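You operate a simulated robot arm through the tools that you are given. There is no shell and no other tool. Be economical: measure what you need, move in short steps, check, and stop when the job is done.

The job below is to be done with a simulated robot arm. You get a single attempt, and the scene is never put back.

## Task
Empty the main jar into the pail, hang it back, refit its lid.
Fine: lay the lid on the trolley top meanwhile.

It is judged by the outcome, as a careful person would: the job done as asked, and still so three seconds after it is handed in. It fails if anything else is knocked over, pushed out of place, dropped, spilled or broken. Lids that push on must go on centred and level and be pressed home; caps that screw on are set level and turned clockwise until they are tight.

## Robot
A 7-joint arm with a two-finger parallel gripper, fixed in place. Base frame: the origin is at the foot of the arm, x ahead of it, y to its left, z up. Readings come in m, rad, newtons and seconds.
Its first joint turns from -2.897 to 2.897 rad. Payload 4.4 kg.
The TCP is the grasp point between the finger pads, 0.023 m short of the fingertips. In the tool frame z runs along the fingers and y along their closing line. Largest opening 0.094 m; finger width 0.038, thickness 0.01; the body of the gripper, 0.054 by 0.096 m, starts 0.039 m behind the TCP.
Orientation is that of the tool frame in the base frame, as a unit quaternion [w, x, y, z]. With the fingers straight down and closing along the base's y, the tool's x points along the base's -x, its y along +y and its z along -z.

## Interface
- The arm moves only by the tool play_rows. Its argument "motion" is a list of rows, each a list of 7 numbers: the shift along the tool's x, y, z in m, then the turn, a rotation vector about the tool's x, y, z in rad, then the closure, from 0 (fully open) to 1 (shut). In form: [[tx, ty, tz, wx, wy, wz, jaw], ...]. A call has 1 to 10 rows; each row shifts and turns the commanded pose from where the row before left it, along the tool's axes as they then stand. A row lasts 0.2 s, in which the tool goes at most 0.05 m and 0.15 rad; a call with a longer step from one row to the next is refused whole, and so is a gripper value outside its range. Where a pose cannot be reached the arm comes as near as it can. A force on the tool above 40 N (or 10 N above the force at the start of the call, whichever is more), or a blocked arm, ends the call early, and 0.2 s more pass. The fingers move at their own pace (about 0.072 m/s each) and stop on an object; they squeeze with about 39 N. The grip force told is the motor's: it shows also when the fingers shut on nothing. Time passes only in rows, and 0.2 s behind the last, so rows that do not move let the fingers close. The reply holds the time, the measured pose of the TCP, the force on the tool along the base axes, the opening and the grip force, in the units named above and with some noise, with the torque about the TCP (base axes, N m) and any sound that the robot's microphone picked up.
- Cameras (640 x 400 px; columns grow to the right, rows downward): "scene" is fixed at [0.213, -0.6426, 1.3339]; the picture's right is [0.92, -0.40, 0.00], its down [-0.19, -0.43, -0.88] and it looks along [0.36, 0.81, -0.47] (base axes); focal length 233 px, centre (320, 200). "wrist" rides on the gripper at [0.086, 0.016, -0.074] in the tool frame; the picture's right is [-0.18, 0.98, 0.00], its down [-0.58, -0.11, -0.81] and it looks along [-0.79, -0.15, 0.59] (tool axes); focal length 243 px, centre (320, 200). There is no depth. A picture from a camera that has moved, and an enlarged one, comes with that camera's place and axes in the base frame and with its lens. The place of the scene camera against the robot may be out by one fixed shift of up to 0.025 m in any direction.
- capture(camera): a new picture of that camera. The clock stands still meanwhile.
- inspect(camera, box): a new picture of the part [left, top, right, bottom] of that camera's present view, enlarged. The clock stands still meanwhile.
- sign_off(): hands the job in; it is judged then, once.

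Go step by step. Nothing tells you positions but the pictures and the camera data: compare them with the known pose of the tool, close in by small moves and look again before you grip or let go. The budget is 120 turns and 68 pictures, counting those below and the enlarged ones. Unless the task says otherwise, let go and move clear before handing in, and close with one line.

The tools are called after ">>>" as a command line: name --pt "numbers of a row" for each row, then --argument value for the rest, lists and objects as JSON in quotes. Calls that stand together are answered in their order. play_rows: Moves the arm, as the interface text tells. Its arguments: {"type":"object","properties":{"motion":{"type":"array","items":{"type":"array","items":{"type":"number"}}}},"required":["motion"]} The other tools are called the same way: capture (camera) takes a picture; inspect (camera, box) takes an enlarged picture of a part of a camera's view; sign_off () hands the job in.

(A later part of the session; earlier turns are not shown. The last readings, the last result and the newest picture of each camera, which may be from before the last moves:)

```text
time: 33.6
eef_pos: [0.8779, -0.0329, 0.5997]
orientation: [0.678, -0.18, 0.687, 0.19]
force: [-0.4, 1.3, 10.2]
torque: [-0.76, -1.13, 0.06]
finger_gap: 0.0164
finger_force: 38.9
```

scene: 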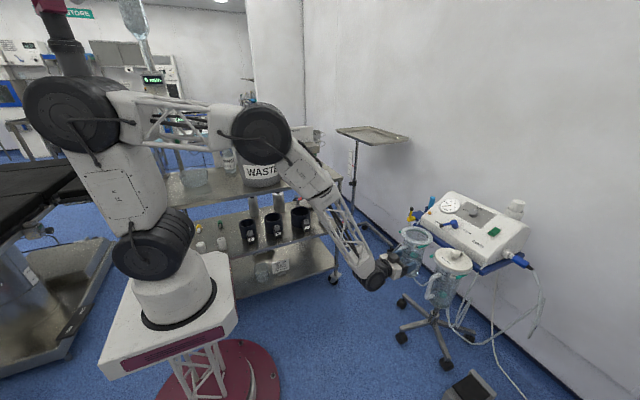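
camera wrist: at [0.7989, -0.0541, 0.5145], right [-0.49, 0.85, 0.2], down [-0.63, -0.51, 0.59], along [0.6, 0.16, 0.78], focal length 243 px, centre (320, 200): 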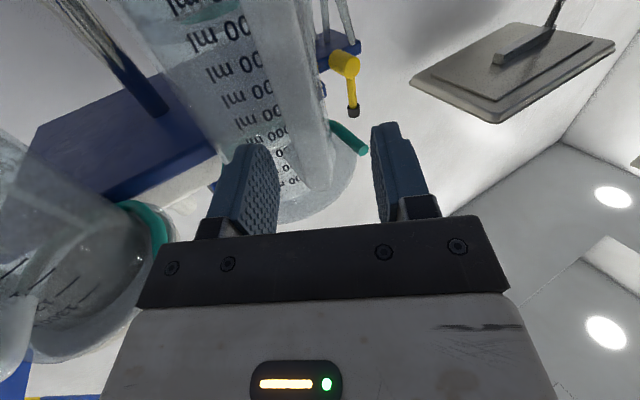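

Handle gripped (16 mm). Lifting slowly straight up.

>>> play_rows --pt "-0.003 0 0 0 0 0 1" --pt "-0.005 0 0 0 0 0 1" --pt "-0.007 0 0 0 0 0 1" --pt "0 0 0 0 0 0 1"

>>> inspect --camera "scene" --box '[370, 205, 470, 295]'

```text
time: 34.6
eef_pos: [0.8779, -0.0335, 0.6137]
orientation: [0.677, -0.18, 0.688, 0.191]
force: [-0.7, 0.5, -3.4]
torque: [-0.03, 0.26, 0.0]
finger_gap: 0.016
finger_force: 38.9
```

```text
4.44 times, centred on (420, 250) of scene
camera zoom: at [0.213, -0.6426, 1.3339], right [0.92, -0.4, 0.0], down [-0.19, -0.43, -0.88], along [0.36, 0.81, -0.47], focal length 1038 px, centre (-124, -22)
```

zoom: 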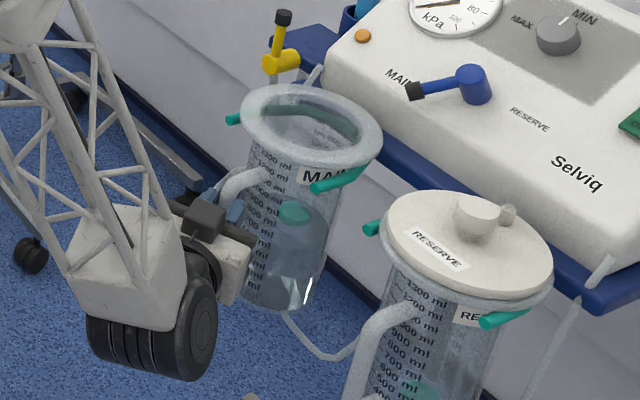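

>>> play_rows --pt "-0.015 0 0 0 0 0 1" --pt "-0.025 0 0 0 0 0 1" --pt "-0.025 0 0 0 0 0 1" --pt "0 0 0 0 0 0 1"

>>> inspect --camera "scene" --box '[370, 185, 470, 275]'

```text
time: 35.6
eef_pos: [0.8787, -0.0336, 0.6791]
orientation: [0.677, -0.18, 0.687, 0.19]
force: [0.2, 0.5, -3.3]
torque: [-0.02, 0.29, 0.01]
finger_gap: 0.0163
finger_force: 39.2
```

```text
4.44 times, centred on (420, 230) of scene
camera zoom: at [0.213, -0.6426, 1.3339], right [0.92, -0.4, 0.0], down [-0.19, -0.43, -0.88], along [0.36, 0.81, -0.47], focal length 1038 px, centre (-124, 67)
```

zoom: 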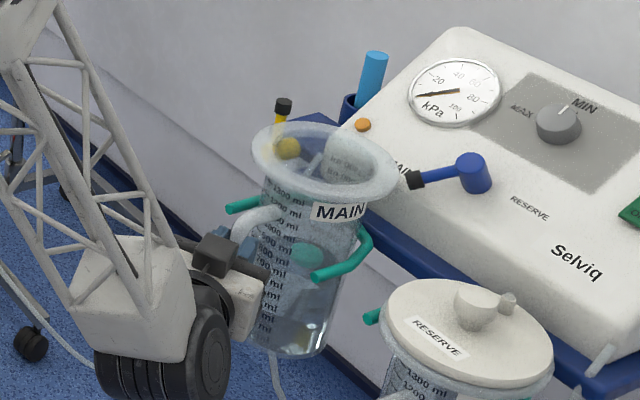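

Jar is free of the hook's resting position (3.3 N, so roughly 0.34 kg). Since the rim is near the lever, I'll back it out along -x through the fork's open end, then rise.

>>> play_rows --pt "0 0.0199 -0.0347 0 0 0 1" --pt "0 0.0199 -0.0347 0 0 0 1" --pt "0 0.0199 -0.0347 0 0 0 1" --pt "-0.04 0.005 -0.009 0 0 0 1" --pt "-0.045 0 0 0 0 0 1" --pt "-0.045 0 0 0 0 0 1" --pt "-0.045 0 0 0 0 0 1"

>>> capture --camera "scene"

```text
time: 37.2
eef_pos: [0.751, -0.0363, 0.8542]
orientation: [0.676, -0.18, 0.688, 0.191]
force: [0.9, 0.0, -3.4]
torque: [0.01, 0.26, 0.03]
finger_gap: 0.0162
finger_force: 38.2
```

```text
22 pictures are left
```

scene: 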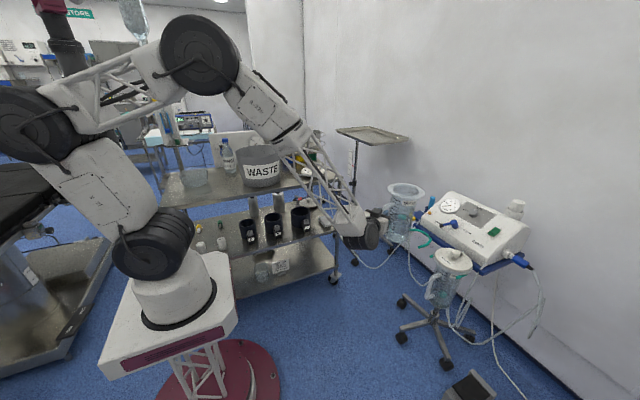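

Clear of the fork. I'll raise the jar to about z=1.2 while yawing the tool toward the pail.

>>> play_rows --pt "-0.044 0 0 0 0 0 1" --pt "-0.044 0 0 -0.04 0 0 1" --pt "-0.044 0 0 -0.08 0 0 1" --pt "-0.044 0 0 -0.08 0 0 1" --pt "-0.044 0 0 -0.08 0 0 1" --pt "-0.044 0 0 -0.08 0 0 1" --pt "-0.044 0 0 -0.08 0 0 1" --pt "-0.044 0 0 -0.08 0 0 1"

```text
time: 39.0
eef_pos: [0.759, -0.0421, 1.2084]
orientation: [0.607, -0.349, 0.615, 0.362]
force: [0.5, 0.3, -2.9]
torque: [-0.12, 0.23, -0.03]
finger_gap: 0.0163
finger_force: 39.6
```

>>> play_rows --pt "0 0 0 -0.129 0 0 1" --pt "0 0 0 -0.129 0 0 1" --pt "0 0 0 -0.129 0 0 1" --pt "0 0 0 -0.129 0 0 1" --pt "0 0.0233 0.0403 0 0 0 1" --pt "0 0.0233 0.0403 0 0 0 1" --pt "0 0.0233 0.0403 0 0 0 1" --pt "0 0.0233 0.0403 0 0 0 1" --pt "0 0.0233 0.0403 0 0 0 1" --pt "0 0.0233 0.0403 0 0 0 1"

>>> play_rows --pt "0 0.0233 0.0403 0 0 0 1" --pt "0 0.0233 0.0403 0 0 0 1" --pt "0 0.0233 0.0403 0 0 0 1" --pt "0 0 0 0 0 0 1"

>>> capture --camera "scene"

```text
time: 41.2
eef_pos: [0.6209, 0.2002, 1.2161]
orientation: [0.499, -0.491, 0.504, 0.506]
force: [0.5, 0.6, -2.9]
torque: [-0.27, 0.14, 0.02]
finger_gap: 0.0163
finger_force: 39.1
```

```text
time: 42.2
eef_pos: [0.5496, 0.3224, 1.2161]
orientation: [0.499, -0.491, 0.503, 0.506]
force: [-0.8, 0.0, -3.1]
torque: [-0.27, 0.11, -0.01]
finger_gap: 0.0162
finger_force: 38.8
```

```text
21 pictures are left
```

scene: 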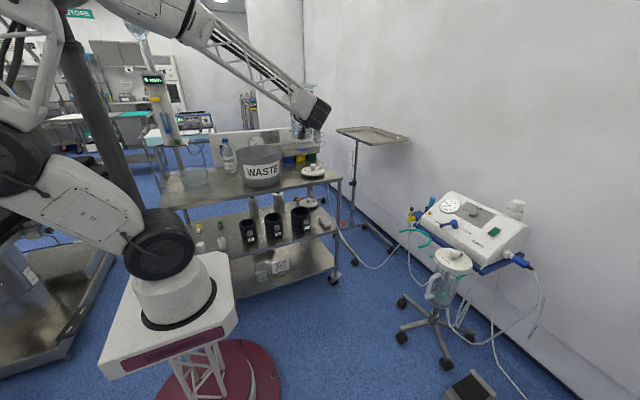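

>>> play_rows --pt "0 0.0233 0.0397 0 0 0 1" --pt "0 0.0233 0.0397 0 0 0 1" --pt "0 0.0233 0.0397 0 0 0 1" --pt "0 0 0 0 0 0 1"

>>> inspect --camera "scene" --box '[180, 70, 360, 200]'

>>> capture --camera "wrist"

```text
time: 43.2
eef_pos: [0.4811, 0.4408, 1.2203]
orientation: [0.5, -0.491, 0.504, 0.505]
force: [-0.5, 0.7, -2.1]
torque: [-0.28, 0.11, 0.02]
finger_gap: 0.0163
finger_force: 38.7
```

```text
3.08 times, centred on (270, 135) of scene
camera zoom: at [0.213, -0.6426, 1.3339], right [0.92, -0.4, 0.0], down [-0.19, -0.43, -0.88], along [0.36, 0.81, -0.47], focal length 718 px, centre (474, 400)
```

zoom: 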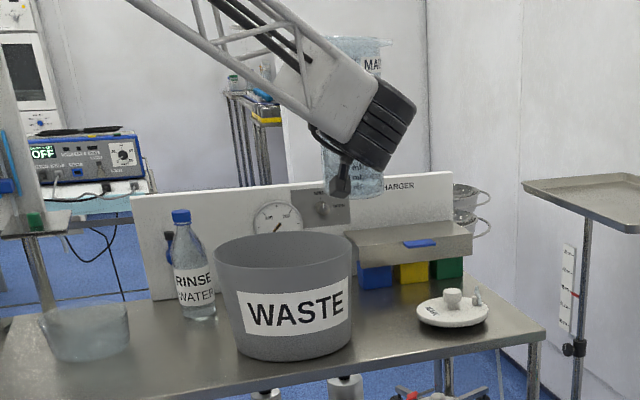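

```text
19 pictures are left
camera wrist: at [0.4631, 0.3675, 1.1325], right [-0.98, 0.0, 0.2], down [0.12, -0.81, 0.57], along [0.17, 0.58, 0.8], focal length 243 px, centre (320, 200)
```

wrist: 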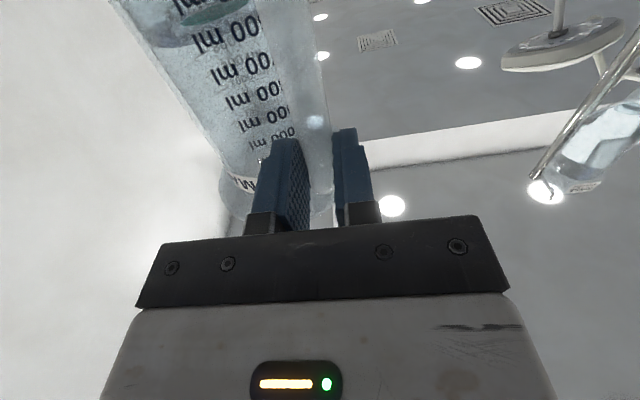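

Jar is beside and above the pail, upright. I'll roll it partway (55°, before it can pour) and check.

>>> play_rows --pt "0 0 0 0 0 -0.137 1" --pt "0 0 0 0 0 -0.137 1" --pt "0 0 0 0 0 -0.137 1" --pt "0 0 0 0 0 -0.137 1" --pt "0 0 0 0 0 -0.137 1" --pt "0 0 0 0 0 -0.137 1" --pt "0 0 0 0 0 -0.137 1" --pt "0 0 0 0 0 0 1"

>>> inspect --camera "scene" --box '[200, 60, 360, 190]'

```text
time: 45.0
eef_pos: [0.4809, 0.441, 1.2182]
orientation: [0.677, -0.668, 0.219, 0.218]
force: [-1.0, 0.4, -1.8]
torque: [-0.28, 0.13, -0.03]
finger_gap: 0.0163
finger_force: 38.5
```

```text
3.08 times, centred on (280, 125) of scene
camera zoom: at [0.213, -0.6426, 1.3339], right [0.92, -0.4, 0.0], down [-0.19, -0.43, -0.88], along [0.36, 0.81, -0.47], focal length 718 px, centre (443, 431)
```

zoom: 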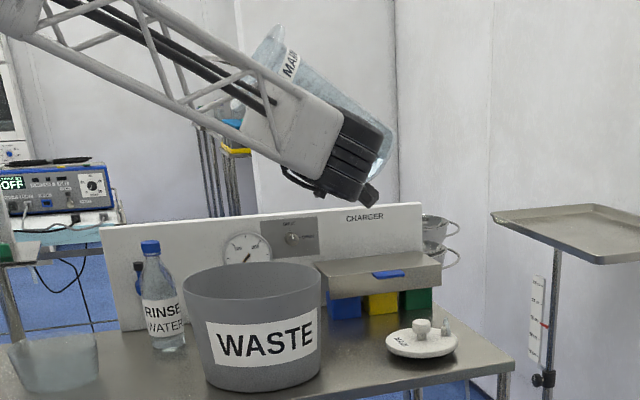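

>>> play_rows --pt "0.0172 0.0246 0 0 0 0 1" --pt "0.0172 0.0246 0 0 0 0 1" --pt "0.0172 0.0246 0 0 0 0 1" --pt "0 0 0 0 0 0 1"

>>> inspect --camera "scene" --box '[200, 60, 360, 190]'

```text
time: 46.0
eef_pos: [0.4787, 0.4409, 1.129]
orientation: [0.676, -0.668, 0.219, 0.219]
force: [0.3, -0.3, -3.2]
torque: [-0.28, 0.14, 0.02]
finger_gap: 0.0163
finger_force: 38.9
```

```text
3.08 times, centred on (280, 125) of scene
camera zoom: at [0.213, -0.6426, 1.3339], right [0.92, -0.4, 0.0], down [-0.19, -0.43, -0.88], along [0.36, 0.81, -0.47], focal length 718 px, centre (443, 431)
```

zoom: 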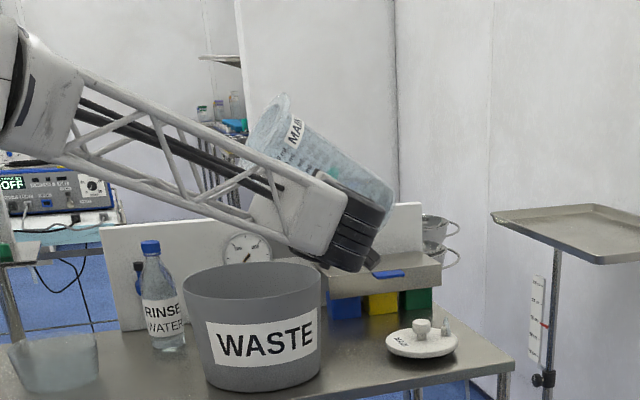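

Good. Now pouring slowly.

>>> play_rows --pt "0 0 0 0 0 -0.09 1" --pt "0 0 0 0 0 -0.08 1" --pt "0 0 0 0 0 -0.07 1" --pt "0 0 0 0 0 -0.06 1" --pt "0 0 0 0 0 -0.05 1" --pt "0 0 0 0 0 -0.05 1" --pt "0 0 0 0 0 -0.05 1" --pt "0 0 0 0 0 0 1"

>>> inspect --camera "scene" --box '[200, 60, 360, 190]'

```text
time: 47.8
eef_pos: [0.4711, 0.425, 1.202]
orientation: [-0.678, 0.704, -0.151, -0.148]
force: [-0.2, -1.1, -3.2]
torque: [-0.25, 0.14, 0.0]
finger_gap: 0.0161
finger_force: 39.0
out of reach, approached as far as the arm can: row 1, 2, 3, 4, 5, 6, 7
```

```text
3.08 times, centred on (280, 125) of scene
camera zoom: at [0.213, -0.6426, 1.3339], right [0.92, -0.4, 0.0], down [-0.19, -0.43, -0.88], along [0.36, 0.81, -0.47], focal length 718 px, centre (443, 431)
```

zoom: 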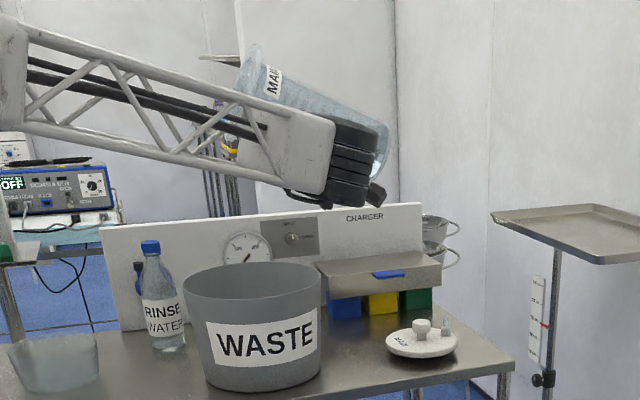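

The wrist roll limit is about 65° in this direction. The other direction should have far more range, so I'll roll back upright and re-place the hand to pour the other way.

>>> play_rows --pt "0 0 0 0 0 0.142 1" --pt "0 0 0 0 0 0.142 1" --pt "0 0 0 0 0 0.142 1" --pt "0 0 0 0 0 0.142 1" --pt "0 0 0 0 0 0.142 1" --pt "0 0 0 0 0 0.142 1" --pt "0 0 0 0 0 0.142 1" --pt "0 0 0 0 0 0.14 1" --pt "0 0 0 0 0 0 1"

```text
time: 49.8
eef_pos: [0.4725, 0.4252, 1.202]
orientation: [-0.498, 0.512, -0.501, -0.488]
force: [0.7, -0.2, -2.5]
torque: [-0.26, 0.1, -0.01]
finger_gap: 0.0162
finger_force: 39.6
```

>>> play_rows --pt "-0.008 0.039 0.004 0 0 0 1" --pt "-0.008 0.039 0.004 0 0 0 1" --pt "0 0.039 0.004 0 0 0 1" --pt "0 0.039 0.004 0 0 0 1" --pt "0 0 0 0 0 0 1"

>>> capture --camera "scene"

```text
time: 51.0
eef_pos: [0.3142, 0.4409, 1.2173]
orientation: [-0.498, 0.513, -0.5, -0.489]
force: [0.1, 0.2, -3.2]
torque: [-0.27, 0.12, 0.04]
finger_gap: 0.0161
finger_force: 38.8
```

```text
15 pictures are left
```

scene: 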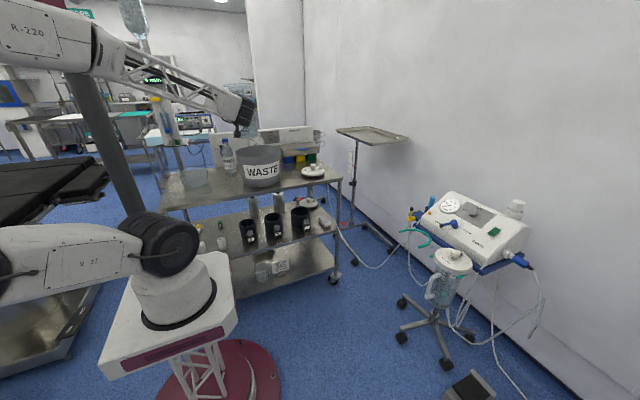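

Reached with no limits. Rolling the other way to ~65° first.

>>> play_rows --pt "0 0 0 0 0 0.125 1" --pt "0 0 0 0 0 0.125 1" --pt "0 0 0 0 0 0.125 1" --pt "0 0 0 0 0 0.125 1" --pt "0 0 0 0 0 0.125 1" --pt "0 0 0 0 0 0.125 1" --pt "0 0 0 0 0 0.125 1" --pt "0 0 0 0 0 0.125 1" --pt "0 0 0 0 0 0.125 1" --pt "0 0 0 0 0 0 1"

>>> inspect --camera "scene" --box '[180, 60, 340, 190]'

```text
time: 53.2
eef_pos: [0.3152, 0.4403, 1.2146]
orientation: [0.16, -0.166, 0.697, 0.679]
force: [-0.2, 0.0, -2.9]
torque: [-0.25, -0.04, 0.02]
finger_gap: 0.0161
finger_force: 38.4
```

```text
3.08 times, centred on (260, 125) of scene
camera zoom: at [0.213, -0.6426, 1.3339], right [0.92, -0.4, 0.0], down [-0.19, -0.43, -0.88], along [0.36, 0.81, -0.47], focal length 718 px, centre (505, 431)
```

zoom: 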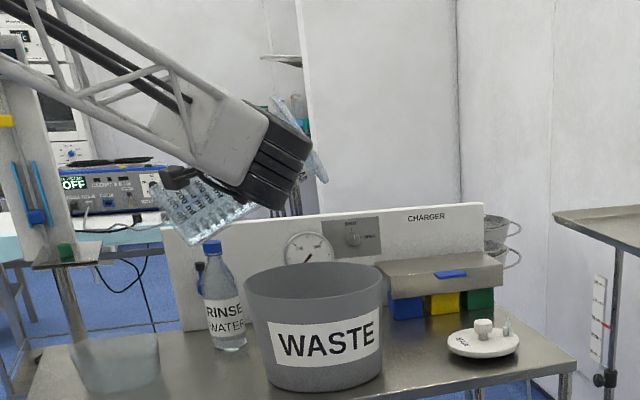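

Clear of everything. I'll lower 4 cm and pour on slowly.

>>> play_rows --pt "0.0085 -0.018 0 0 0 0 1" --pt "0.0085 -0.018 0 0 0 0 1" --pt "0 0 0 0 0 0.06 1" --pt "0 0 0 0 0 0.06 1" --pt "0 0 0 0 0 0.05 1" --pt "0 0 0 0 0 0.05 1" --pt "0 0 0 0 0 0.05 1" --pt "0 0 0 0 0 0.05 1" --pt "0 0 0 0 0 0.05 1" --pt "0 0 0 0 0 0.05 1"

>>> play_rows --pt "0 0 0 0 0 0.05 1" --pt "0 0 0 0 0 0.05 1" --pt "0 0 0 0 0 0.06 1" --pt "0 0 0 0 0 0.06 1" --pt "0 0 0 0 0 0.07 1" --pt "0 0 0 0 0 0.07 1" --pt "0 0 0 0 0 0.08 1" --pt "0 0 0 0 0 0.08 1" --pt "0 0 0 0 0 0 1" --pt "0 0 0 0 0 0 1"

>>> inspect --camera "scene" --box '[180, 60, 340, 190]'

```text
time: 55.4
eef_pos: [0.3171, 0.439, 1.1749]
orientation: [0.016, -0.017, 0.716, 0.697]
force: [0.8, 0.0, -2.9]
torque: [-0.24, -0.04, -0.01]
finger_gap: 0.0163
finger_force: 39.0
```

```text
time: 57.6
eef_pos: [0.3159, 0.4397, 1.1745]
orientation: [-0.164, 0.167, 0.697, 0.678]
force: [-0.8, 0.2, -3.2]
torque: [-0.26, -0.11, 0.03]
finger_gap: 0.0166
finger_force: 38.6
```

```text
3.08 times, centred on (260, 125) of scene
camera zoom: at [0.213, -0.6426, 1.3339], right [0.92, -0.4, 0.0], down [-0.19, -0.43, -0.88], along [0.36, 0.81, -0.47], focal length 718 px, centre (505, 431)
```

zoom: 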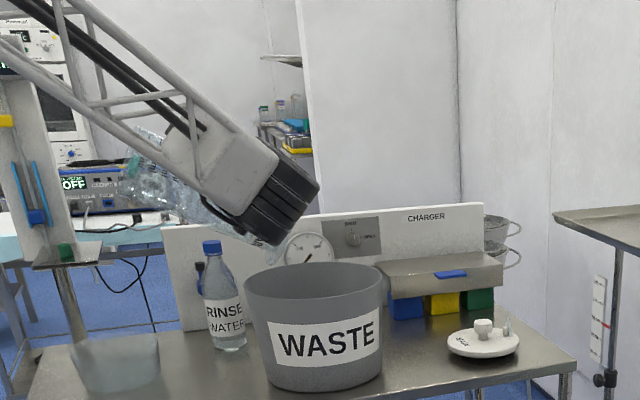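

>>> play_rows --pt "-0.018 0.009 0 0 0 0 1" --pt "-0.018 0.009 0 0 0 0 1" --pt "0 0 0 0 0 0.1 1" --pt "0 0 0 0 0 0.1 1" --pt "0 0 0 0 0 0.1 1" --pt "0 0 0 0 0 0.1 1" --pt "0 0 0 0 0 0.1 1" --pt "0 0 0 0 0 0.05 1" --pt "0 0 0 0 0 0 1" --pt "0 0 0 0 0 0 1"

>>> play_rows --pt "0 0 0 0 0 0 1" --pt "0 0 0 0 0 0 1" --pt "0 0 0 0 0 0 1" --pt "0 0 0 0 0 0 1" --pt "0 0 0 0 0 0 1" --pt "0 0 0 0 0 0 1" --pt "0 0 0 0 0 0 1" --pt "0 0 0 0 0 0 1"

>>> inspect --camera "scene" --box '[200, 90, 300, 190]'

```text
time: 59.8
eef_pos: [0.3574, 0.4401, 1.1748]
orientation: [-0.342, 0.35, 0.625, 0.609]
force: [-0.9, 0.5, -2.6]
torque: [-0.26, -0.17, -0.02]
finger_gap: 0.0161
finger_force: 39.4
```

```text
time: 61.6
eef_pos: [0.3568, 0.4407, 1.1742]
orientation: [-0.342, 0.349, 0.626, 0.608]
force: [-0.4, -0.7, -2.7]
torque: [-0.26, -0.17, 0.01]
finger_gap: 0.0166
finger_force: 38.9
```

```text
4.00 times, centred on (250, 140) of scene
camera zoom: at [0.213, -0.6426, 1.3339], right [0.92, -0.4, 0.0], down [-0.19, -0.43, -0.88], along [0.36, 0.81, -0.47], focal length 934 px, centre (600, 440)
```

zoom: 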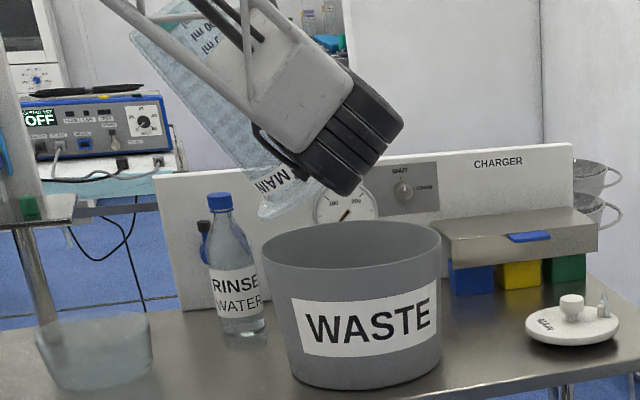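

Poured out over the pail. I'll raise, then roll back upright.

>>> play_rows --pt "0.025 0.0165 0 0 0 0 1" --pt "0.025 0.0165 0 0 0 0 1" --pt "0 0 0 0 0 -0.1426 1" --pt "0 0 0 0 0 -0.1426 1" --pt "0 0 0 0 0 -0.1426 1" --pt "0 0 0 0 0 -0.1426 1" --pt "0 0 0 0 0 -0.1426 1" --pt "0 0 0 0 0 -0.1426 1" --pt "0 0 0 0 0 -0.1426 1" --pt "0 0 0 0 0 -0.1426 1"

>>> play_rows --pt "0 0 0 0 0 -0.1426 1" --pt "0 0 0 0 0 -0.1426 1" --pt "0 0 0 0 0 -0.1426 1" --pt "0 0 0 0 0 -0.1426 1" --pt "0 0 0 0 0 -0.1426 1" --pt "0 0 0 0 0 -0.1426 1" --pt "0 0 0 0 0 -0.1426 1" --pt "0 0 0 0 0 -0.1426 1" --pt "0 0 0 0 0 -0.1426 1" --pt "0 0 0 0 0 -0.1426 1"

>>> inspect --camera "wrist" --box '[100, 0, 360, 180]'

```text
time: 63.8
eef_pos: [0.3583, 0.4415, 1.2345]
orientation: [0.042, -0.045, 0.715, 0.696]
force: [-0.8, -0.3, -2.9]
torque: [-0.26, -0.08, -0.01]
finger_gap: 0.0164
finger_force: 39.1
```

```text
time: 66.0
eef_pos: [0.3593, 0.4412, 1.2344]
orientation: [0.486, -0.501, 0.512, 0.5]
force: [-0.9, -0.9, -2.4]
torque: [-0.26, 0.12, -0.01]
finger_gap: 0.0159
finger_force: 39.0
```

```text
2.22 times, centred on (230, 90) of wrist
camera zoom: at [0.3408, 0.3655, 1.1504], right [-0.98, 0.0, 0.21], down [0.13, -0.79, 0.6], along [0.17, 0.61, 0.77], focal length 539 px, centre (520, 444)
```

zoom: 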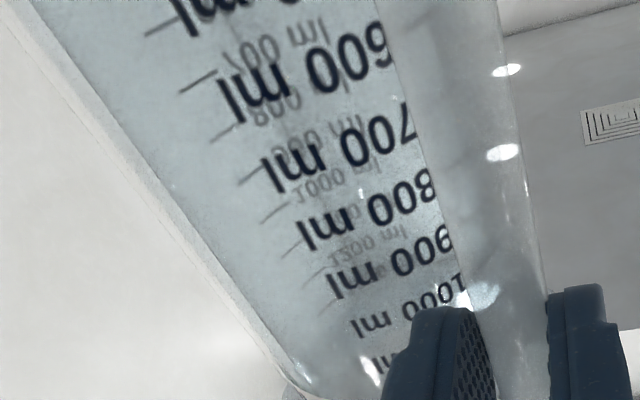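

Jar looks empty. Retracing my path back to the suction unit.

>>> play_rows --pt "0 -0.0286 -0.0345 0 -0.017 0 1" --pt "0 -0.0286 -0.0345 0 0 0 1" --pt "0 -0.0286 -0.0345 0 0 0 1" --pt "0 -0.0286 -0.0345 0 0 0 1" --pt "0 -0.0286 -0.0345 0 0 0 1" --pt "0 -0.0286 -0.0345 0 0 0 1" --pt "0 -0.0286 -0.0345 0 0 0 1" --pt "0 -0.0286 -0.0345 0 0 0 1" --pt "0 -0.0286 -0.0345 0 0 0 1" --pt "0 -0.0286 -0.0345 0 0 0 1"

>>> play_rows --pt "0 -0.0286 -0.0345 0 0 0 1" --pt "0 -0.0286 -0.0345 0 0 0 1" --pt "0 -0.0286 -0.0345 0 0 0 1" --pt "0 -0.0286 -0.0345 0 0 0 1" --pt "0 0 0 0.13 0 0 1" --pt "0 0 0 0.13 0 0 1" --pt "0 0 0 0.13 0 0 1" --pt "0 0 0 0.13 0 0 1" --pt "0 0 0 0 0 0 1"

```text
time: 68.2
eef_pos: [0.6482, 0.0969, 1.2319]
orientation: [0.492, -0.497, 0.507, 0.504]
force: [-0.2, -0.4, -3.9]
torque: [-0.26, 0.13, -0.01]
finger_gap: 0.0162
finger_force: 39.7
```

```text
time: 70.2
eef_pos: [0.7601, -0.0404, 1.2283]
orientation: [0.601, -0.353, 0.622, 0.356]
force: [-0.4, 0.2, -2.9]
torque: [-0.16, 0.26, 0.02]
finger_gap: 0.0162
finger_force: 39.2
```

>>> play_rows --pt "0.0416 0 0 0.065 0 0 1" --pt "0.0416 0 0 0.065 0 0 1" --pt "0.0416 0 0 0.065 0 0 1" --pt "0.0416 0 0 0.065 0 0 1" --pt "0.0416 0 0 0.065 0 0 1" --pt "0.0416 0 0 0.065 0 0 1" --pt "0.0416 0 0 0.065 0 0 1" --pt "0.0416 0 0 0.065 0 0 1" --pt "0.0416 0 0 0 0 0 1" --pt "0 0 0 0 0 0 1"

```text
time: 72.4
eef_pos: [0.7517, -0.0427, 0.8535]
orientation: [0.673, -0.187, 0.691, 0.185]
force: [0.3, 0.4, -3.7]
torque: [0.0, 0.28, 0.02]
finger_gap: 0.016
finger_force: 39.1
```

>>> play_rows --pt "0.0436 0.002 0.005 0 -0.0156 0.0148 1" --pt "0.0436 0.0023 0.0056 0 0 0 1" --pt "0.0436 0 0 0 0 0 1" --pt "0.0436 0 0 0 0 0 1" --pt "0 0 0 0 0 0 1"

>>> inspect --camera "scene" --box '[370, 185, 470, 275]'

```text
time: 73.6
eef_pos: [0.754, -0.0344, 0.681]
orientation: [0.676, -0.181, 0.688, 0.192]
force: [-0.5, -0.1, -3.4]
torque: [-0.01, 0.33, -0.03]
finger_gap: 0.0163
finger_force: 38.3
```

```text
4.44 times, centred on (420, 230) of scene
camera zoom: at [0.213, -0.6426, 1.3339], right [0.92, -0.4, 0.0], down [-0.19, -0.43, -0.88], along [0.36, 0.81, -0.47], focal length 1038 px, centre (-124, 67)
```

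zoom: 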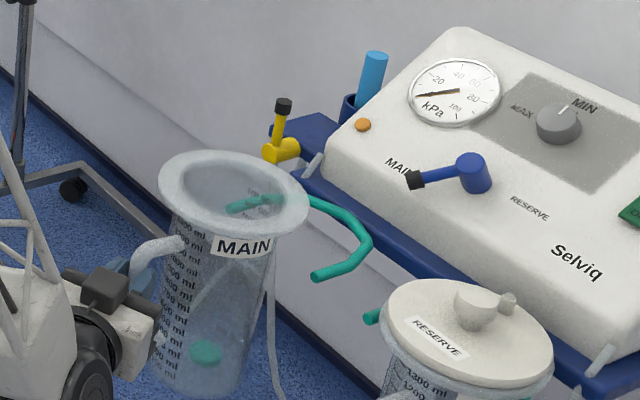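

The jar is empty (float at the bottom). Sliding it into the fork at the raised height.

>>> play_rows --pt "0 -0.0126 0.0214 0 0 0 1" --pt "0 -0.0126 0.0214 0 0 0 1" --pt "0 -0.0126 0.0214 0 0 0 1" --pt "0 -0.0126 0.0214 0 0 0 1" --pt "0 -0.0126 0.0216 0 0 0 1" --pt "0 0 0 0 0 0 1"

```text
time: 75.0
eef_pos: [0.8786, -0.0324, 0.6786]
orientation: [0.676, -0.181, 0.688, 0.192]
force: [-1.3, 0.4, -3.4]
torque: [-0.02, 0.35, 0.1]
finger_gap: 0.0161
finger_force: 39.2
```

>>> play_rows --pt "0.02 -0.0005 -0.0005 0 0 0 1" --pt "0.02 0 0 0 0 0 1" --pt "0.02 0 0 0 0 0 1" --pt "0.006 0 0 0 0 0 1" --pt "0 0 0 0 0 0 1"

>>> inspect --camera "scene" --box '[370, 205, 470, 295]'

```text
time: 76.2
eef_pos: [0.876, -0.0348, 0.6115]
orientation: [0.677, -0.181, 0.688, 0.192]
force: [-0.1, 0.3, -2.4]
torque: [-0.06, 0.26, 0.06]
finger_gap: 0.0162
finger_force: 38.9
```

```text
4.44 times, centred on (420, 250) of scene
camera zoom: at [0.213, -0.6426, 1.3339], right [0.92, -0.4, 0.0], down [-0.19, -0.43, -0.88], along [0.36, 0.81, -0.47], focal length 1038 px, centre (-124, -22)
```

zoom: 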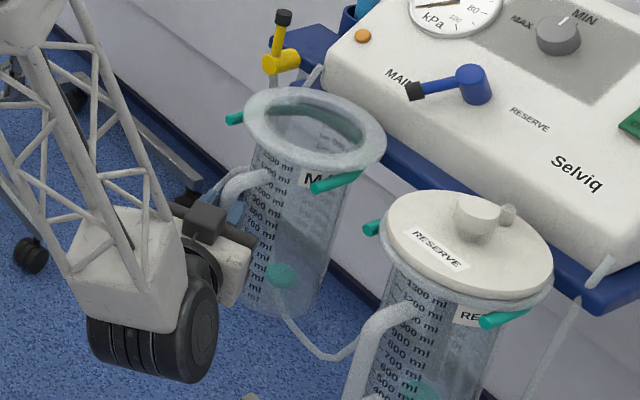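

>>> play_rows --pt "0.003 0.0003 0.0025 0 0 0 1" --pt "0.003 0 0 0 0 0 1" --pt "0.002 0 0 0 0 0 1" --pt "0 0 0 0 0 0 1"

```text
time: 77.2
eef_pos: [0.8786, -0.032, 0.6049]
orientation: [0.676, -0.181, 0.688, 0.192]
force: [-4.7, 0.2, -3.1]
torque: [-0.08, 0.01, 0.06]
finger_gap: 0.0163
finger_force: 38.9
```

>>> play_rows --pt "0.002 0.0007 -0.0015 0 0 0 1" --pt "0.002 0 0 0 0 0 1" --pt "0 0 0 0 0 0 1"

```text
time: 78.0
eef_pos: [0.8795, -0.033, 0.6023]
orientation: [0.677, -0.181, 0.687, 0.192]
force: [4.7, -1.6, 7.3]
torque: [-0.24, -1.33, -0.07]
finger_gap: 0.0161
finger_force: 38.5
```

Contact: the fork is now carrying the jar. Checking before release.

>>> inspect --camera "scene" --box '[385, 210, 465, 290]'

```text
5.00 times, centred on (425, 250) of scene
camera zoom: at [0.213, -0.6426, 1.3339], right [0.92, -0.4, 0.0], down [-0.19, -0.43, -0.88], along [0.36, 0.81, -0.47], focal length 1167 px, centre (-205, -50)
```

zoom: 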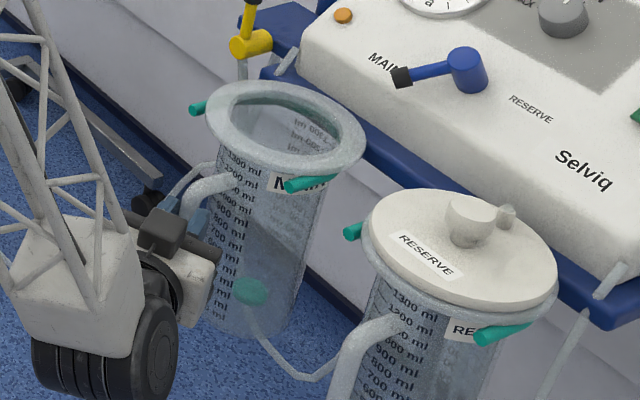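

Seated as at the start. Opening slowly and backing off along the tool axis.

>>> play_rows --pt "0 0 0 0 0 0 0.75" --pt "0 0 0 0 0 0 0.65" --pt "0 0 0 0 0 0 0.55" --pt "0 0 0 0 0 0 0.5"

>>> inspect --camera "wrist" --box '[200, 60, 440, 220]'

```text
time: 79.0
eef_pos: [0.8772, -0.0322, 0.6003]
orientation: [0.676, -0.18, 0.688, 0.191]
force: [0.2, 0.6, 0.0]
torque: [0.02, -0.01, -0.02]
finger_gap: 0.0469
finger_force: 0.1
```

```text
2.50 times, centred on (320, 140) of wrist
camera zoom: at [0.8035, -0.0546, 0.515], right [-0.5, 0.84, 0.2], down [-0.63, -0.51, 0.59], along [0.6, 0.16, 0.78], focal length 606 px, centre (320, 350)
```

zoom: 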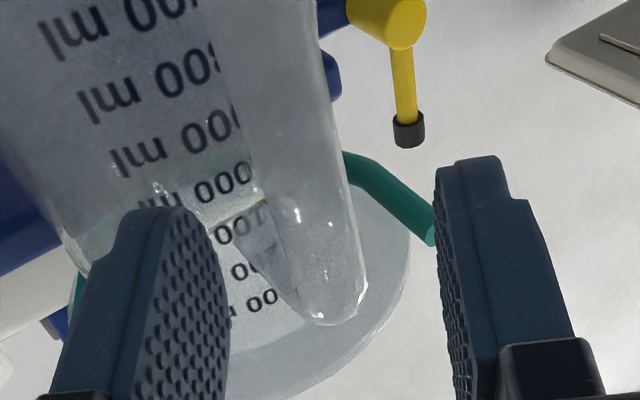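

Released cleanly. Backing off and raising before turning the tool down again.

>>> play_rows --pt "0 0 -0.03 0 0 0 0.5" --pt "0 0 -0.045 0 0 0 0.4" --pt "0 0 -0.045 0 0 0 0.3" --pt "-0.045 0 0 0 0 0 0.3" --pt "-0.045 0 0 0 0 0 0.3" --pt "-0.045 0 0 0 0 0 0.3" --pt "-0.045 0 0 0 0 0 0.3" --pt "-0.045 0 0 0 0 0 0.3" --pt "-0.045 0 0 0 0 0 0.3" --pt "-0.045 0 0 0 0 0 0.3"

>>> play_rows --pt "0 0 0 0 0.15 0 0.3" --pt "0 0 0 0 0.15 0 0.3" --pt "0 0 0 0 0.15 0 0.3" --pt "0 0 0 0 0.15 0 0.3" --pt "0 0 0 0 0.15 0 0.3" --pt "0 0 0 0 0.15 0 0.3" --pt "0 0 0 0 0.15 0 0.3" --pt "0 0 0 0 0.15 0 0.3" --pt "0 0 0 0 0.15 0 0.3" --pt "0 0 0 0 0.15 0 0.3"

```text
time: 81.2
eef_pos: [0.7791, -0.0948, 0.9193]
orientation: [0.676, -0.181, 0.688, 0.192]
force: [0.3, 0.0, 0.1]
torque: [0.0, 0.01, 0.0]
finger_gap: 0.0658
finger_force: 0.1
```

```text
time: 83.4
eef_pos: [0.7794, -0.0974, 0.9167]
orientation: [0.026, -0.262, 0.965, 0.018]
force: [0.6, 1.1, -0.5]
torque: [0.0, -0.01, 0.0]
finger_gap: 0.0657
finger_force: 0.0
```

>>> play_rows --pt "0 0 0 0.009 0.013 0.1325 0.3" --pt "0 0 0 0.009 0.013 0.1325 0.3" --pt "0 0 0 0.009 0.013 0.1325 0.3" --pt "0 0 0 0.009 0.013 0.1325 0.3" --pt "0 0 -0.045 0 0 0 0.3" --pt "0 0 -0.045 0 0 0 0.3" --pt "0 0 -0.045 0 0 0 0.3" --pt "0.0086 0.0457 0 0 0 0 0.3" --pt "0.0086 0.0457 0 0 0 0 0.3" --pt "0.0086 0.0457 0 0 0 0 0.3"

>>> play_rows --pt "0.0086 0.0457 0 0 0 0 0.3" --pt "0.0086 0.0457 0 0 0 0 0.3" --pt "0.0086 0.0457 0 0 0 0 0.3" --pt "0.0086 0.0457 0 0 0 0 0.3" --pt "0.0086 0.0457 0 0 0 0 0.3" --pt "0.0086 0.0457 0 0 0 0 0.3" --pt "0.0086 0.0457 0 0 0 0 0.3" --pt "0.0086 0.0457 0 0 0 0 0.3" --pt "0.0086 0.0457 0 0 0 0 0.3" --pt "0.0086 0.0457 0 0 0 0 0.3"

```text
time: 85.6
eef_pos: [0.756, 0.0417, 1.0496]
orientation: [0.001, -0.001, 1.0, 0.0]
force: [-0.1, 0.6, -0.4]
torque: [-0.03, 0.0, -0.05]
finger_gap: 0.0658
finger_force: 0.1
```

```text
time: 87.8
eef_pos: [0.6661, 0.4967, 1.0522]
orientation: [0.0, 0.0, 1.0, 0.0]
force: [-0.9, 0.1, -1.2]
torque: [0.0, -0.03, 0.0]
finger_gap: 0.0657
finger_force: 0.1
```

>>> play_rows --pt "0 0 0.04 0 0 0 0.3" --pt "0 0 0.04 0 0 0 0.3" --pt "0 0 0.03 0 0 0 0.3" --pt "0 0 0 0 0 0 0.3"

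>>> inspect --camera "wrist" --box '[200, 60, 440, 230]'

```text
time: 88.8
eef_pos: [0.6662, 0.4964, 0.9395]
orientation: [0.001, 0.0, 1.0, -0.001]
force: [-0.5, 0.1, -0.4]
torque: [0.0, 0.02, -0.03]
finger_gap: 0.0658
finger_force: 0.0
```

```text
2.35 times, centred on (320, 145) of wrist
camera zoom: at [0.5797, 0.5128, 1.0133], right [0.18, 0.98, 0.0], down [0.58, -0.11, 0.81], along [0.79, -0.15, -0.59], focal length 571 px, centre (320, 329)
```

zoom: 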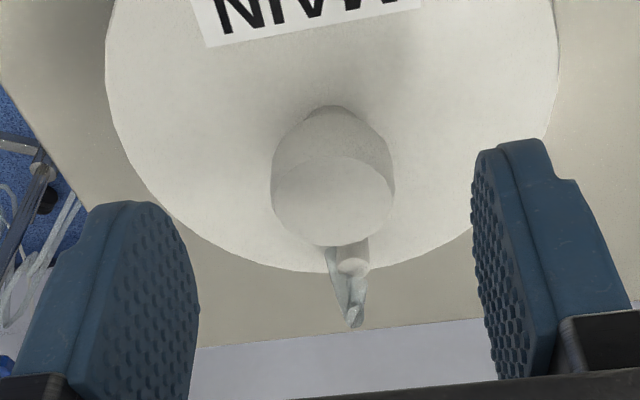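

Knob is centred between the pads. Descending, gripping and lifting.

>>> play_rows --pt "0 0 0.02 0 0 0 0.3" --pt "0 0 0.0155 0 0 0 0.4" --pt "0 0 0 0 0 0 0.7" --pt "0 0 0 0 0 0 1" --pt "0 0 0 0 0 0 1"

>>> play_rows --pt "0 0 -0.01 0 0 0 1" --pt "0 0 -0.03 0 0 0 1" --pt "0 0 -0.04 0 0 0 1" --pt "0 0 -0.04 0 0 0 1" --pt "0 0 0 0 0 0 1"

>>> inspect --camera "scene" --box '[275, 100, 355, 180]'

```text
time: 90.0
eef_pos: [0.6682, 0.496, 0.9051]
orientation: [0.001, -0.001, 1.0, 0.0]
force: [-0.1, -1.3, 2.3]
torque: [0.04, -0.12, -0.03]
finger_gap: 0.0326
finger_force: 38.5
```

```text
time: 91.2
eef_pos: [0.6647, 0.4984, 1.0255]
orientation: [0.001, -0.001, 1.0, 0.0]
force: [0.1, 1.0, -1.6]
torque: [0.02, 0.03, 0.0]
finger_gap: 0.0326
finger_force: 39.4
```

```text
5.00 times, centred on (315, 140) of scene
camera zoom: at [0.213, -0.6426, 1.3339], right [0.92, -0.4, 0.0], down [-0.19, -0.43, -0.88], along [0.36, 0.81, -0.47], focal length 1167 px, centre (345, 500)
```

zoom: 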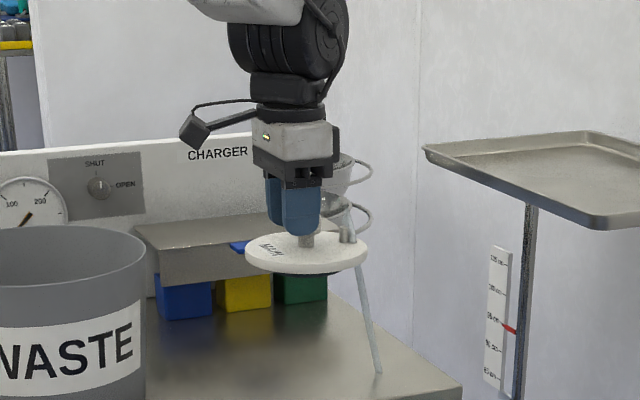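

Lid is level in the grip. Carrying it back above the jar.

>>> play_rows --pt "-0.025 -0.0373 -0.004 0 0 0 1" --pt "-0.025 -0.0373 -0.004 0 0 0 1" --pt "-0.025 -0.0373 -0.004 0 0 0 1" --pt "-0.025 -0.0373 -0.004 0 0 0 1" --pt "-0.025 -0.0373 -0.004 0 0 0 1" --pt "-0.025 -0.0373 -0.004 0 0 0 1" --pt "-0.025 -0.0373 -0.004 0 0 0 1" --pt "-0.025 -0.0373 -0.004 0 0 0 1" --pt "-0.025 -0.0373 -0.004 0 0 0 1" --pt "-0.025 -0.0373 -0.004 0 0 0 1"

>>> play_rows --pt "-0.0133 -0.0369 0 0 0 0 1" --pt "-0.0133 -0.0369 0 0 0 0 1" --pt "-0.0133 -0.0369 0 0 0 0 1" --pt "-0.0133 -0.0369 0 0 0 0 1" --pt "0 0 0.04 0 0 0 1" --pt "0 0 0.04 0 0 0 1" --pt "0 0 0.04 0 0 0 1" --pt "0 0 0.04 0 0 0 1" --pt "0 0 0.04 0 0 0 1" --pt "0 0 0 0 0 0 1"

>>> inspect --camera "scene" --box '[385, 175, 465, 255]'

```text
time: 93.4
eef_pos: [0.9193, 0.1246, 1.066]
orientation: [0.001, -0.002, 1.0, -0.001]
force: [-0.2, -0.6, -0.9]
torque: [0.02, 0.02, 0.0]
finger_gap: 0.0331
finger_force: 39.3
```

```text
time: 95.6
eef_pos: [0.9722, -0.0224, 0.8663]
orientation: [0.002, -0.001, 1.0, 0.0]
force: [0.1, 0.6, -2.1]
torque: [-0.01, 0.0, 0.0]
finger_gap: 0.0325
finger_force: 38.4
```

```text
5.00 times, centred on (425, 215) of scene
camera zoom: at [0.213, -0.6426, 1.3339], right [0.92, -0.4, 0.0], down [-0.19, -0.43, -0.88], along [0.36, 0.81, -0.47], focal length 1167 px, centre (-205, 125)
```

zoom: 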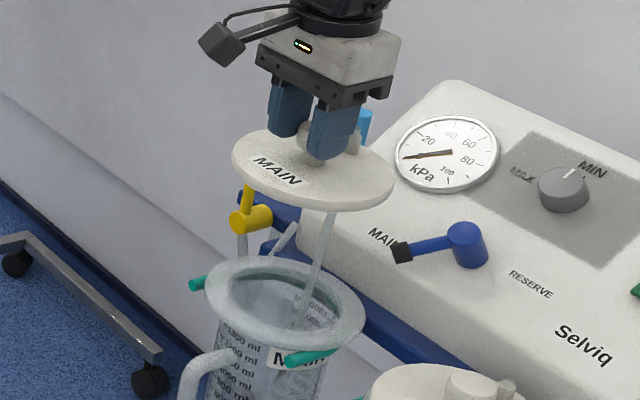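

The rim may have moved a few mm; I'll compare it with the same zoomed view I took before.

>>> inspect --camera "scene" --box '[405, 215, 435, 245]'

```text
13.33 times, centred on (420, 230) of scene
camera zoom: at [0.213, -0.6426, 1.3339], right [0.92, -0.4, 0.0], down [-0.19, -0.43, -0.88], along [0.36, 0.81, -0.47], focal length 3113 px, centre (-1013, -200)
```

zoom: 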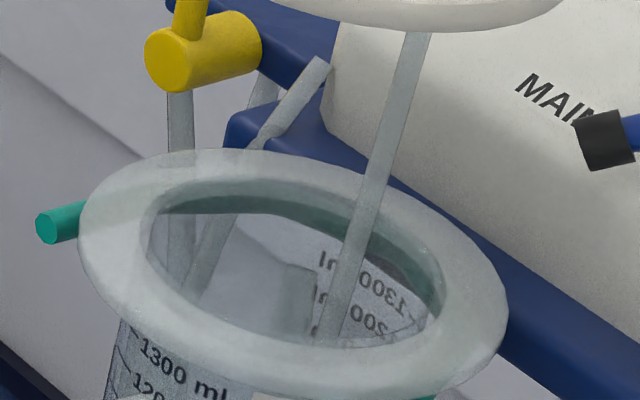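

The jar now hangs about 4 mm further in (+x) and 2 mm toward -y, so the lid target is ≈ (0.973, -0.024). Lowering to just above the rim.

>>> play_rows --pt "-0.0005 -0.0015 0.035 0 0 0 1" --pt "0 0 0.035 0 0 0 1" --pt "0 0 0.03 0 0 0 1" --pt "0 0 0.009 0 0 0 1" --pt "0 0 0 0 0 0 1"

>>> inspect --camera "scene" --box '[402, 213, 438, 243]'

```text
time: 96.8
eef_pos: [0.9728, -0.0237, 0.7594]
orientation: [0.001, -0.001, 1.0, 0.0]
force: [-0.4, 0.0, -2.2]
torque: [0.0, -0.01, 0.0]
finger_gap: 0.0328
finger_force: 39.4
```

```text
13.33 times, centred on (420, 228) of scene
camera zoom: at [0.213, -0.6426, 1.3339], right [0.92, -0.4, 0.0], down [-0.19, -0.43, -0.88], along [0.36, 0.81, -0.47], focal length 3113 px, centre (-1013, -173)
```

zoom: 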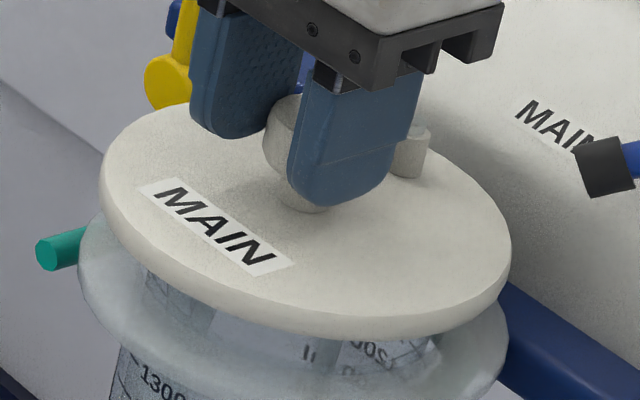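

Aligned within about 1 mm. Lowering gently onto the rim.

>>> play_rows --pt "-0.0005 0 0.006 0 0 0 1" --pt "0 0 0.005 0 0 0 1" --pt "0 0 0.003 0 0 0 1" --pt "0 0 0 0 0 0 1"

```text
time: 97.8
eef_pos: [0.9742, -0.0233, 0.7457]
orientation: [0.003, -0.001, 1.0, -0.001]
force: [1.8, -11.1, 28.0]
torque: [0.4, -0.41, -0.23]
finger_gap: 0.0333
finger_force: 38.9
```

>>> play_rows --pt "0 -0.0015 0 0 0 0 1" --pt "0 0 0.001 0 0 0 1" --pt "0 0 0 0 0 0 1"

```text
time: 98.6
eef_pos: [0.9735, -0.0259, 0.7441]
orientation: [0.001, -0.001, 1.0, 0.0]
force: [4.7, -9.8, 28.4]
torque: [0.5, -0.84, -0.19]
finger_gap: 0.0341
finger_force: 39.1
```

>>> play_rows --pt "0 -0.001 0 0 0 0 1" --pt "0 0 0.0015 0 0 0 1" --pt "0 0 0 0 0 0 1"

```text
time: 99.4
eef_pos: [0.9723, -0.0277, 0.7405]
orientation: [0.001, 0.0, 1.0, 0.0]
force: [2.5, -8.1, 25.5]
torque: [0.43, -0.78, -0.11]
finger_gap: 0.0349
finger_force: 38.8
```

>>> inspect --camera "scene" --box '[402, 213, 438, 243]'

```text
13.33 times, centred on (420, 228) of scene
camera zoom: at [0.213, -0.6426, 1.3339], right [0.92, -0.4, 0.0], down [-0.19, -0.43, -0.88], along [0.36, 0.81, -0.47], focal length 3113 px, centre (-1013, -173)
```

zoom: 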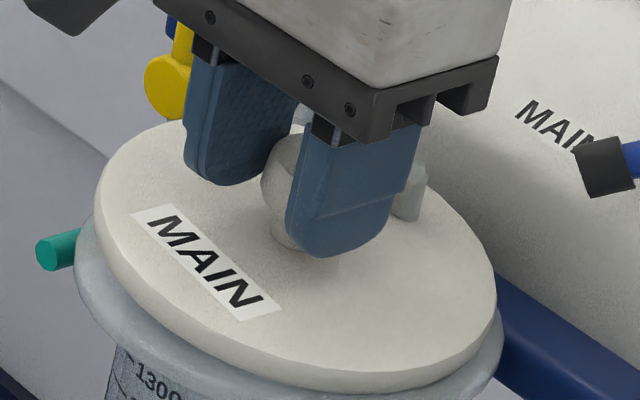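

The lid is riding up on its far (+x, +y) edge and tilting. I'll unload, let it settle on the rim by opening, then regrip it squarely.

>>> play_rows --pt "0 0 -0.002 0 0 0 1" --pt "0 0 -0.001 0 0 0 1" --pt "0 0 0 0 0 0 1"

```text
time: 100.2
eef_pos: [0.9709, -0.0262, 0.7425]
orientation: [0.0, 0.0, 1.0, -0.001]
force: [0.1, -0.4, -1.0]
torque: [0.01, 0.04, 0.01]
finger_gap: 0.0323
finger_force: 38.9
```

Unloaded, and the lid has squared itself up in the grip. Pressing down again at this position in small steps.

>>> play_rows --pt "0 0 0.001 0 0 0 1" --pt "0 0 0.001 0 0 0 1" --pt "0 0 0 0 0 0 1"

```text
time: 101.0
eef_pos: [0.9723, -0.0272, 0.7421]
orientation: [0.002, -0.001, 1.0, 0.0]
force: [0.5, 0.4, -2.0]
torque: [0.01, 0.05, 0.0]
finger_gap: 0.0324
finger_force: 39.0
```

>>> play_rows --pt "0 0 0.001 0 0 0 1" --pt "0 0 0.001 0 0 0 1" --pt "0 0 0 0 0 0 1"

```text
time: 101.8
eef_pos: [0.9725, -0.0269, 0.7403]
orientation: [0.0, 0.0, 1.0, 0.0]
force: [0.2, 0.6, -0.5]
torque: [0.0, 0.02, -0.01]
finger_gap: 0.0324
finger_force: 39.0
```

>>> play_rows --pt "0 0 0.0015 0 0 0 1" --pt "0 0 0.0015 0 0 0 1" --pt "0 0 0 0 0 0 1"

```text
time: 102.6
eef_pos: [0.9731, -0.0262, 0.7363]
orientation: [0.001, -0.002, 1.0, -0.001]
force: [0.1, 0.6, -0.9]
torque: [-0.02, 0.05, 0.03]
finger_gap: 0.0327
finger_force: 39.4
```

>>> play_rows --pt "0 0 0.0015 0 0 0 1" --pt "0 0 0.0015 0 0 0 1" --pt "0 0 0 0 0 0 1"

```text
time: 103.4
eef_pos: [0.9742, -0.026, 0.7352]
orientation: [0.003, -0.001, 1.0, -0.001]
force: [-1.9, -3.0, 21.0]
torque: [0.27, 0.5, 0.04]
finger_gap: 0.033
finger_force: 39.1
```

>>> inspect --camera "scene" --box '[402, 213, 438, 243]'

```text
13.33 times, centred on (420, 228) of scene
camera zoom: at [0.213, -0.6426, 1.3339], right [0.92, -0.4, 0.0], down [-0.19, -0.43, -0.88], along [0.36, 0.81, -0.47], focal length 3113 px, centre (-1013, -173)
```

zoom: 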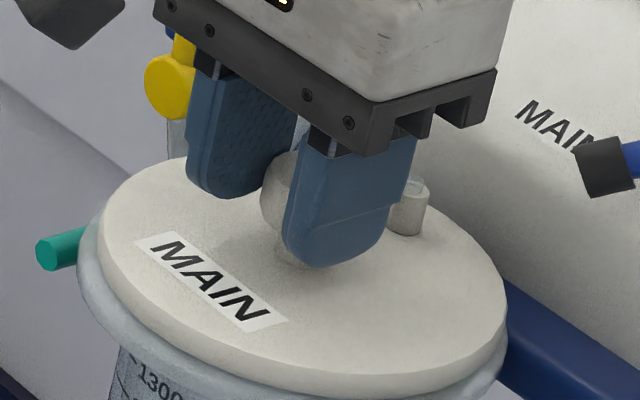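

The lid is now level, centred and down on the rim. Pressing it home.

>>> play_rows --pt "0 0 0.0015 0 0 0 1" --pt "0 0 0.001 0 0 0 1" --pt "0 0 0 0 0 0 1" --pt "0 0 0 0 0 0 1"

```text
time: 104.3
eef_pos: [0.9744, -0.0265, 0.7352]
orientation: [0.003, -0.001, 1.0, -0.002]
force: [0.4, 0.4, 2.6]
torque: [-0.08, 0.07, 0.01]
finger_gap: 0.0326
finger_force: 38.5
stopped in row 4: the force on the tool passed its limit at 41 N (the readings are from after the stop); the commanded pose is now the measured one
```

The tool hit 41 N with no further travel. I'll release, then press the knob top with closed fingers to check its height: the seated top was z≈0.74, so contact should come at TCP ≈0.763.

>>> play_rows --pt "0 0 0 0 0 0 0.5" --pt "0 0 0 0 0 0 0.3" --pt "0 0 -0.03 0 0 0 0.3" --pt "0 0 -0.03 0 0 0 0.3" --pt "0 0 0 0 0 0 1" --pt "0 0 0 0 0 0 1" --pt "0 0 0 0 0 0 1" --pt "0.002 0 0.015 0 0 0 1" --pt "0 0 0.008 0 0 0 1" --pt "0 0 0 0 0 0 1"

```text
time: 106.5
eef_pos: [0.9718, -0.0263, 0.7714]
orientation: [0.003, -0.001, 1.0, -0.001]
force: [0.5, 0.0, -0.7]
torque: [0.0, -0.03, 0.02]
finger_gap: 0.0
finger_force: 39.6
```

>>> play_rows --pt "0 0 0.004 0 0 0 1" --pt "0 0 0.003 0 0 0 1" --pt "0 0 0.0015 0 0 0 1" --pt "0 0 0.001 0 0 0 1"

```text
time: 107.5
eef_pos: [0.9716, -0.0266, 0.7619]
orientation: [0.003, -0.002, 1.0, -0.001]
force: [0.7, 0.7, -0.8]
torque: [-0.05, 0.01, -0.04]
finger_gap: 0.0001
finger_force: 39.0
```

>>> play_rows --pt "0 0 0.001 0 0 0 1" --pt "0 0 0.001 0 0 0 1" --pt "0 0 0.001 0 0 0 1" --pt "0 0 0 0 0 0 1"

```text
time: 108.5
eef_pos: [0.9711, -0.0263, 0.7582]
orientation: [0.003, -0.001, 1.0, -0.001]
force: [-0.6, 0.3, -0.7]
torque: [-0.01, -0.01, -0.01]
finger_gap: 0.0
finger_force: 39.1
```

>>> play_rows --pt "0 0 0.001 0 0 0 1" --pt "0 0 0.001 0 0 0 1" --pt "0 0 0.001 0 0 0 1" --pt "0 0 0.0005 0 0 0 1"

```text
time: 109.5
eef_pos: [0.9709, -0.0267, 0.7546]
orientation: [0.003, -0.001, 1.0, -0.002]
force: [0.6, 0.4, -0.5]
torque: [-0.02, -0.03, 0.0]
finger_gap: 0.0003
finger_force: 38.8
```

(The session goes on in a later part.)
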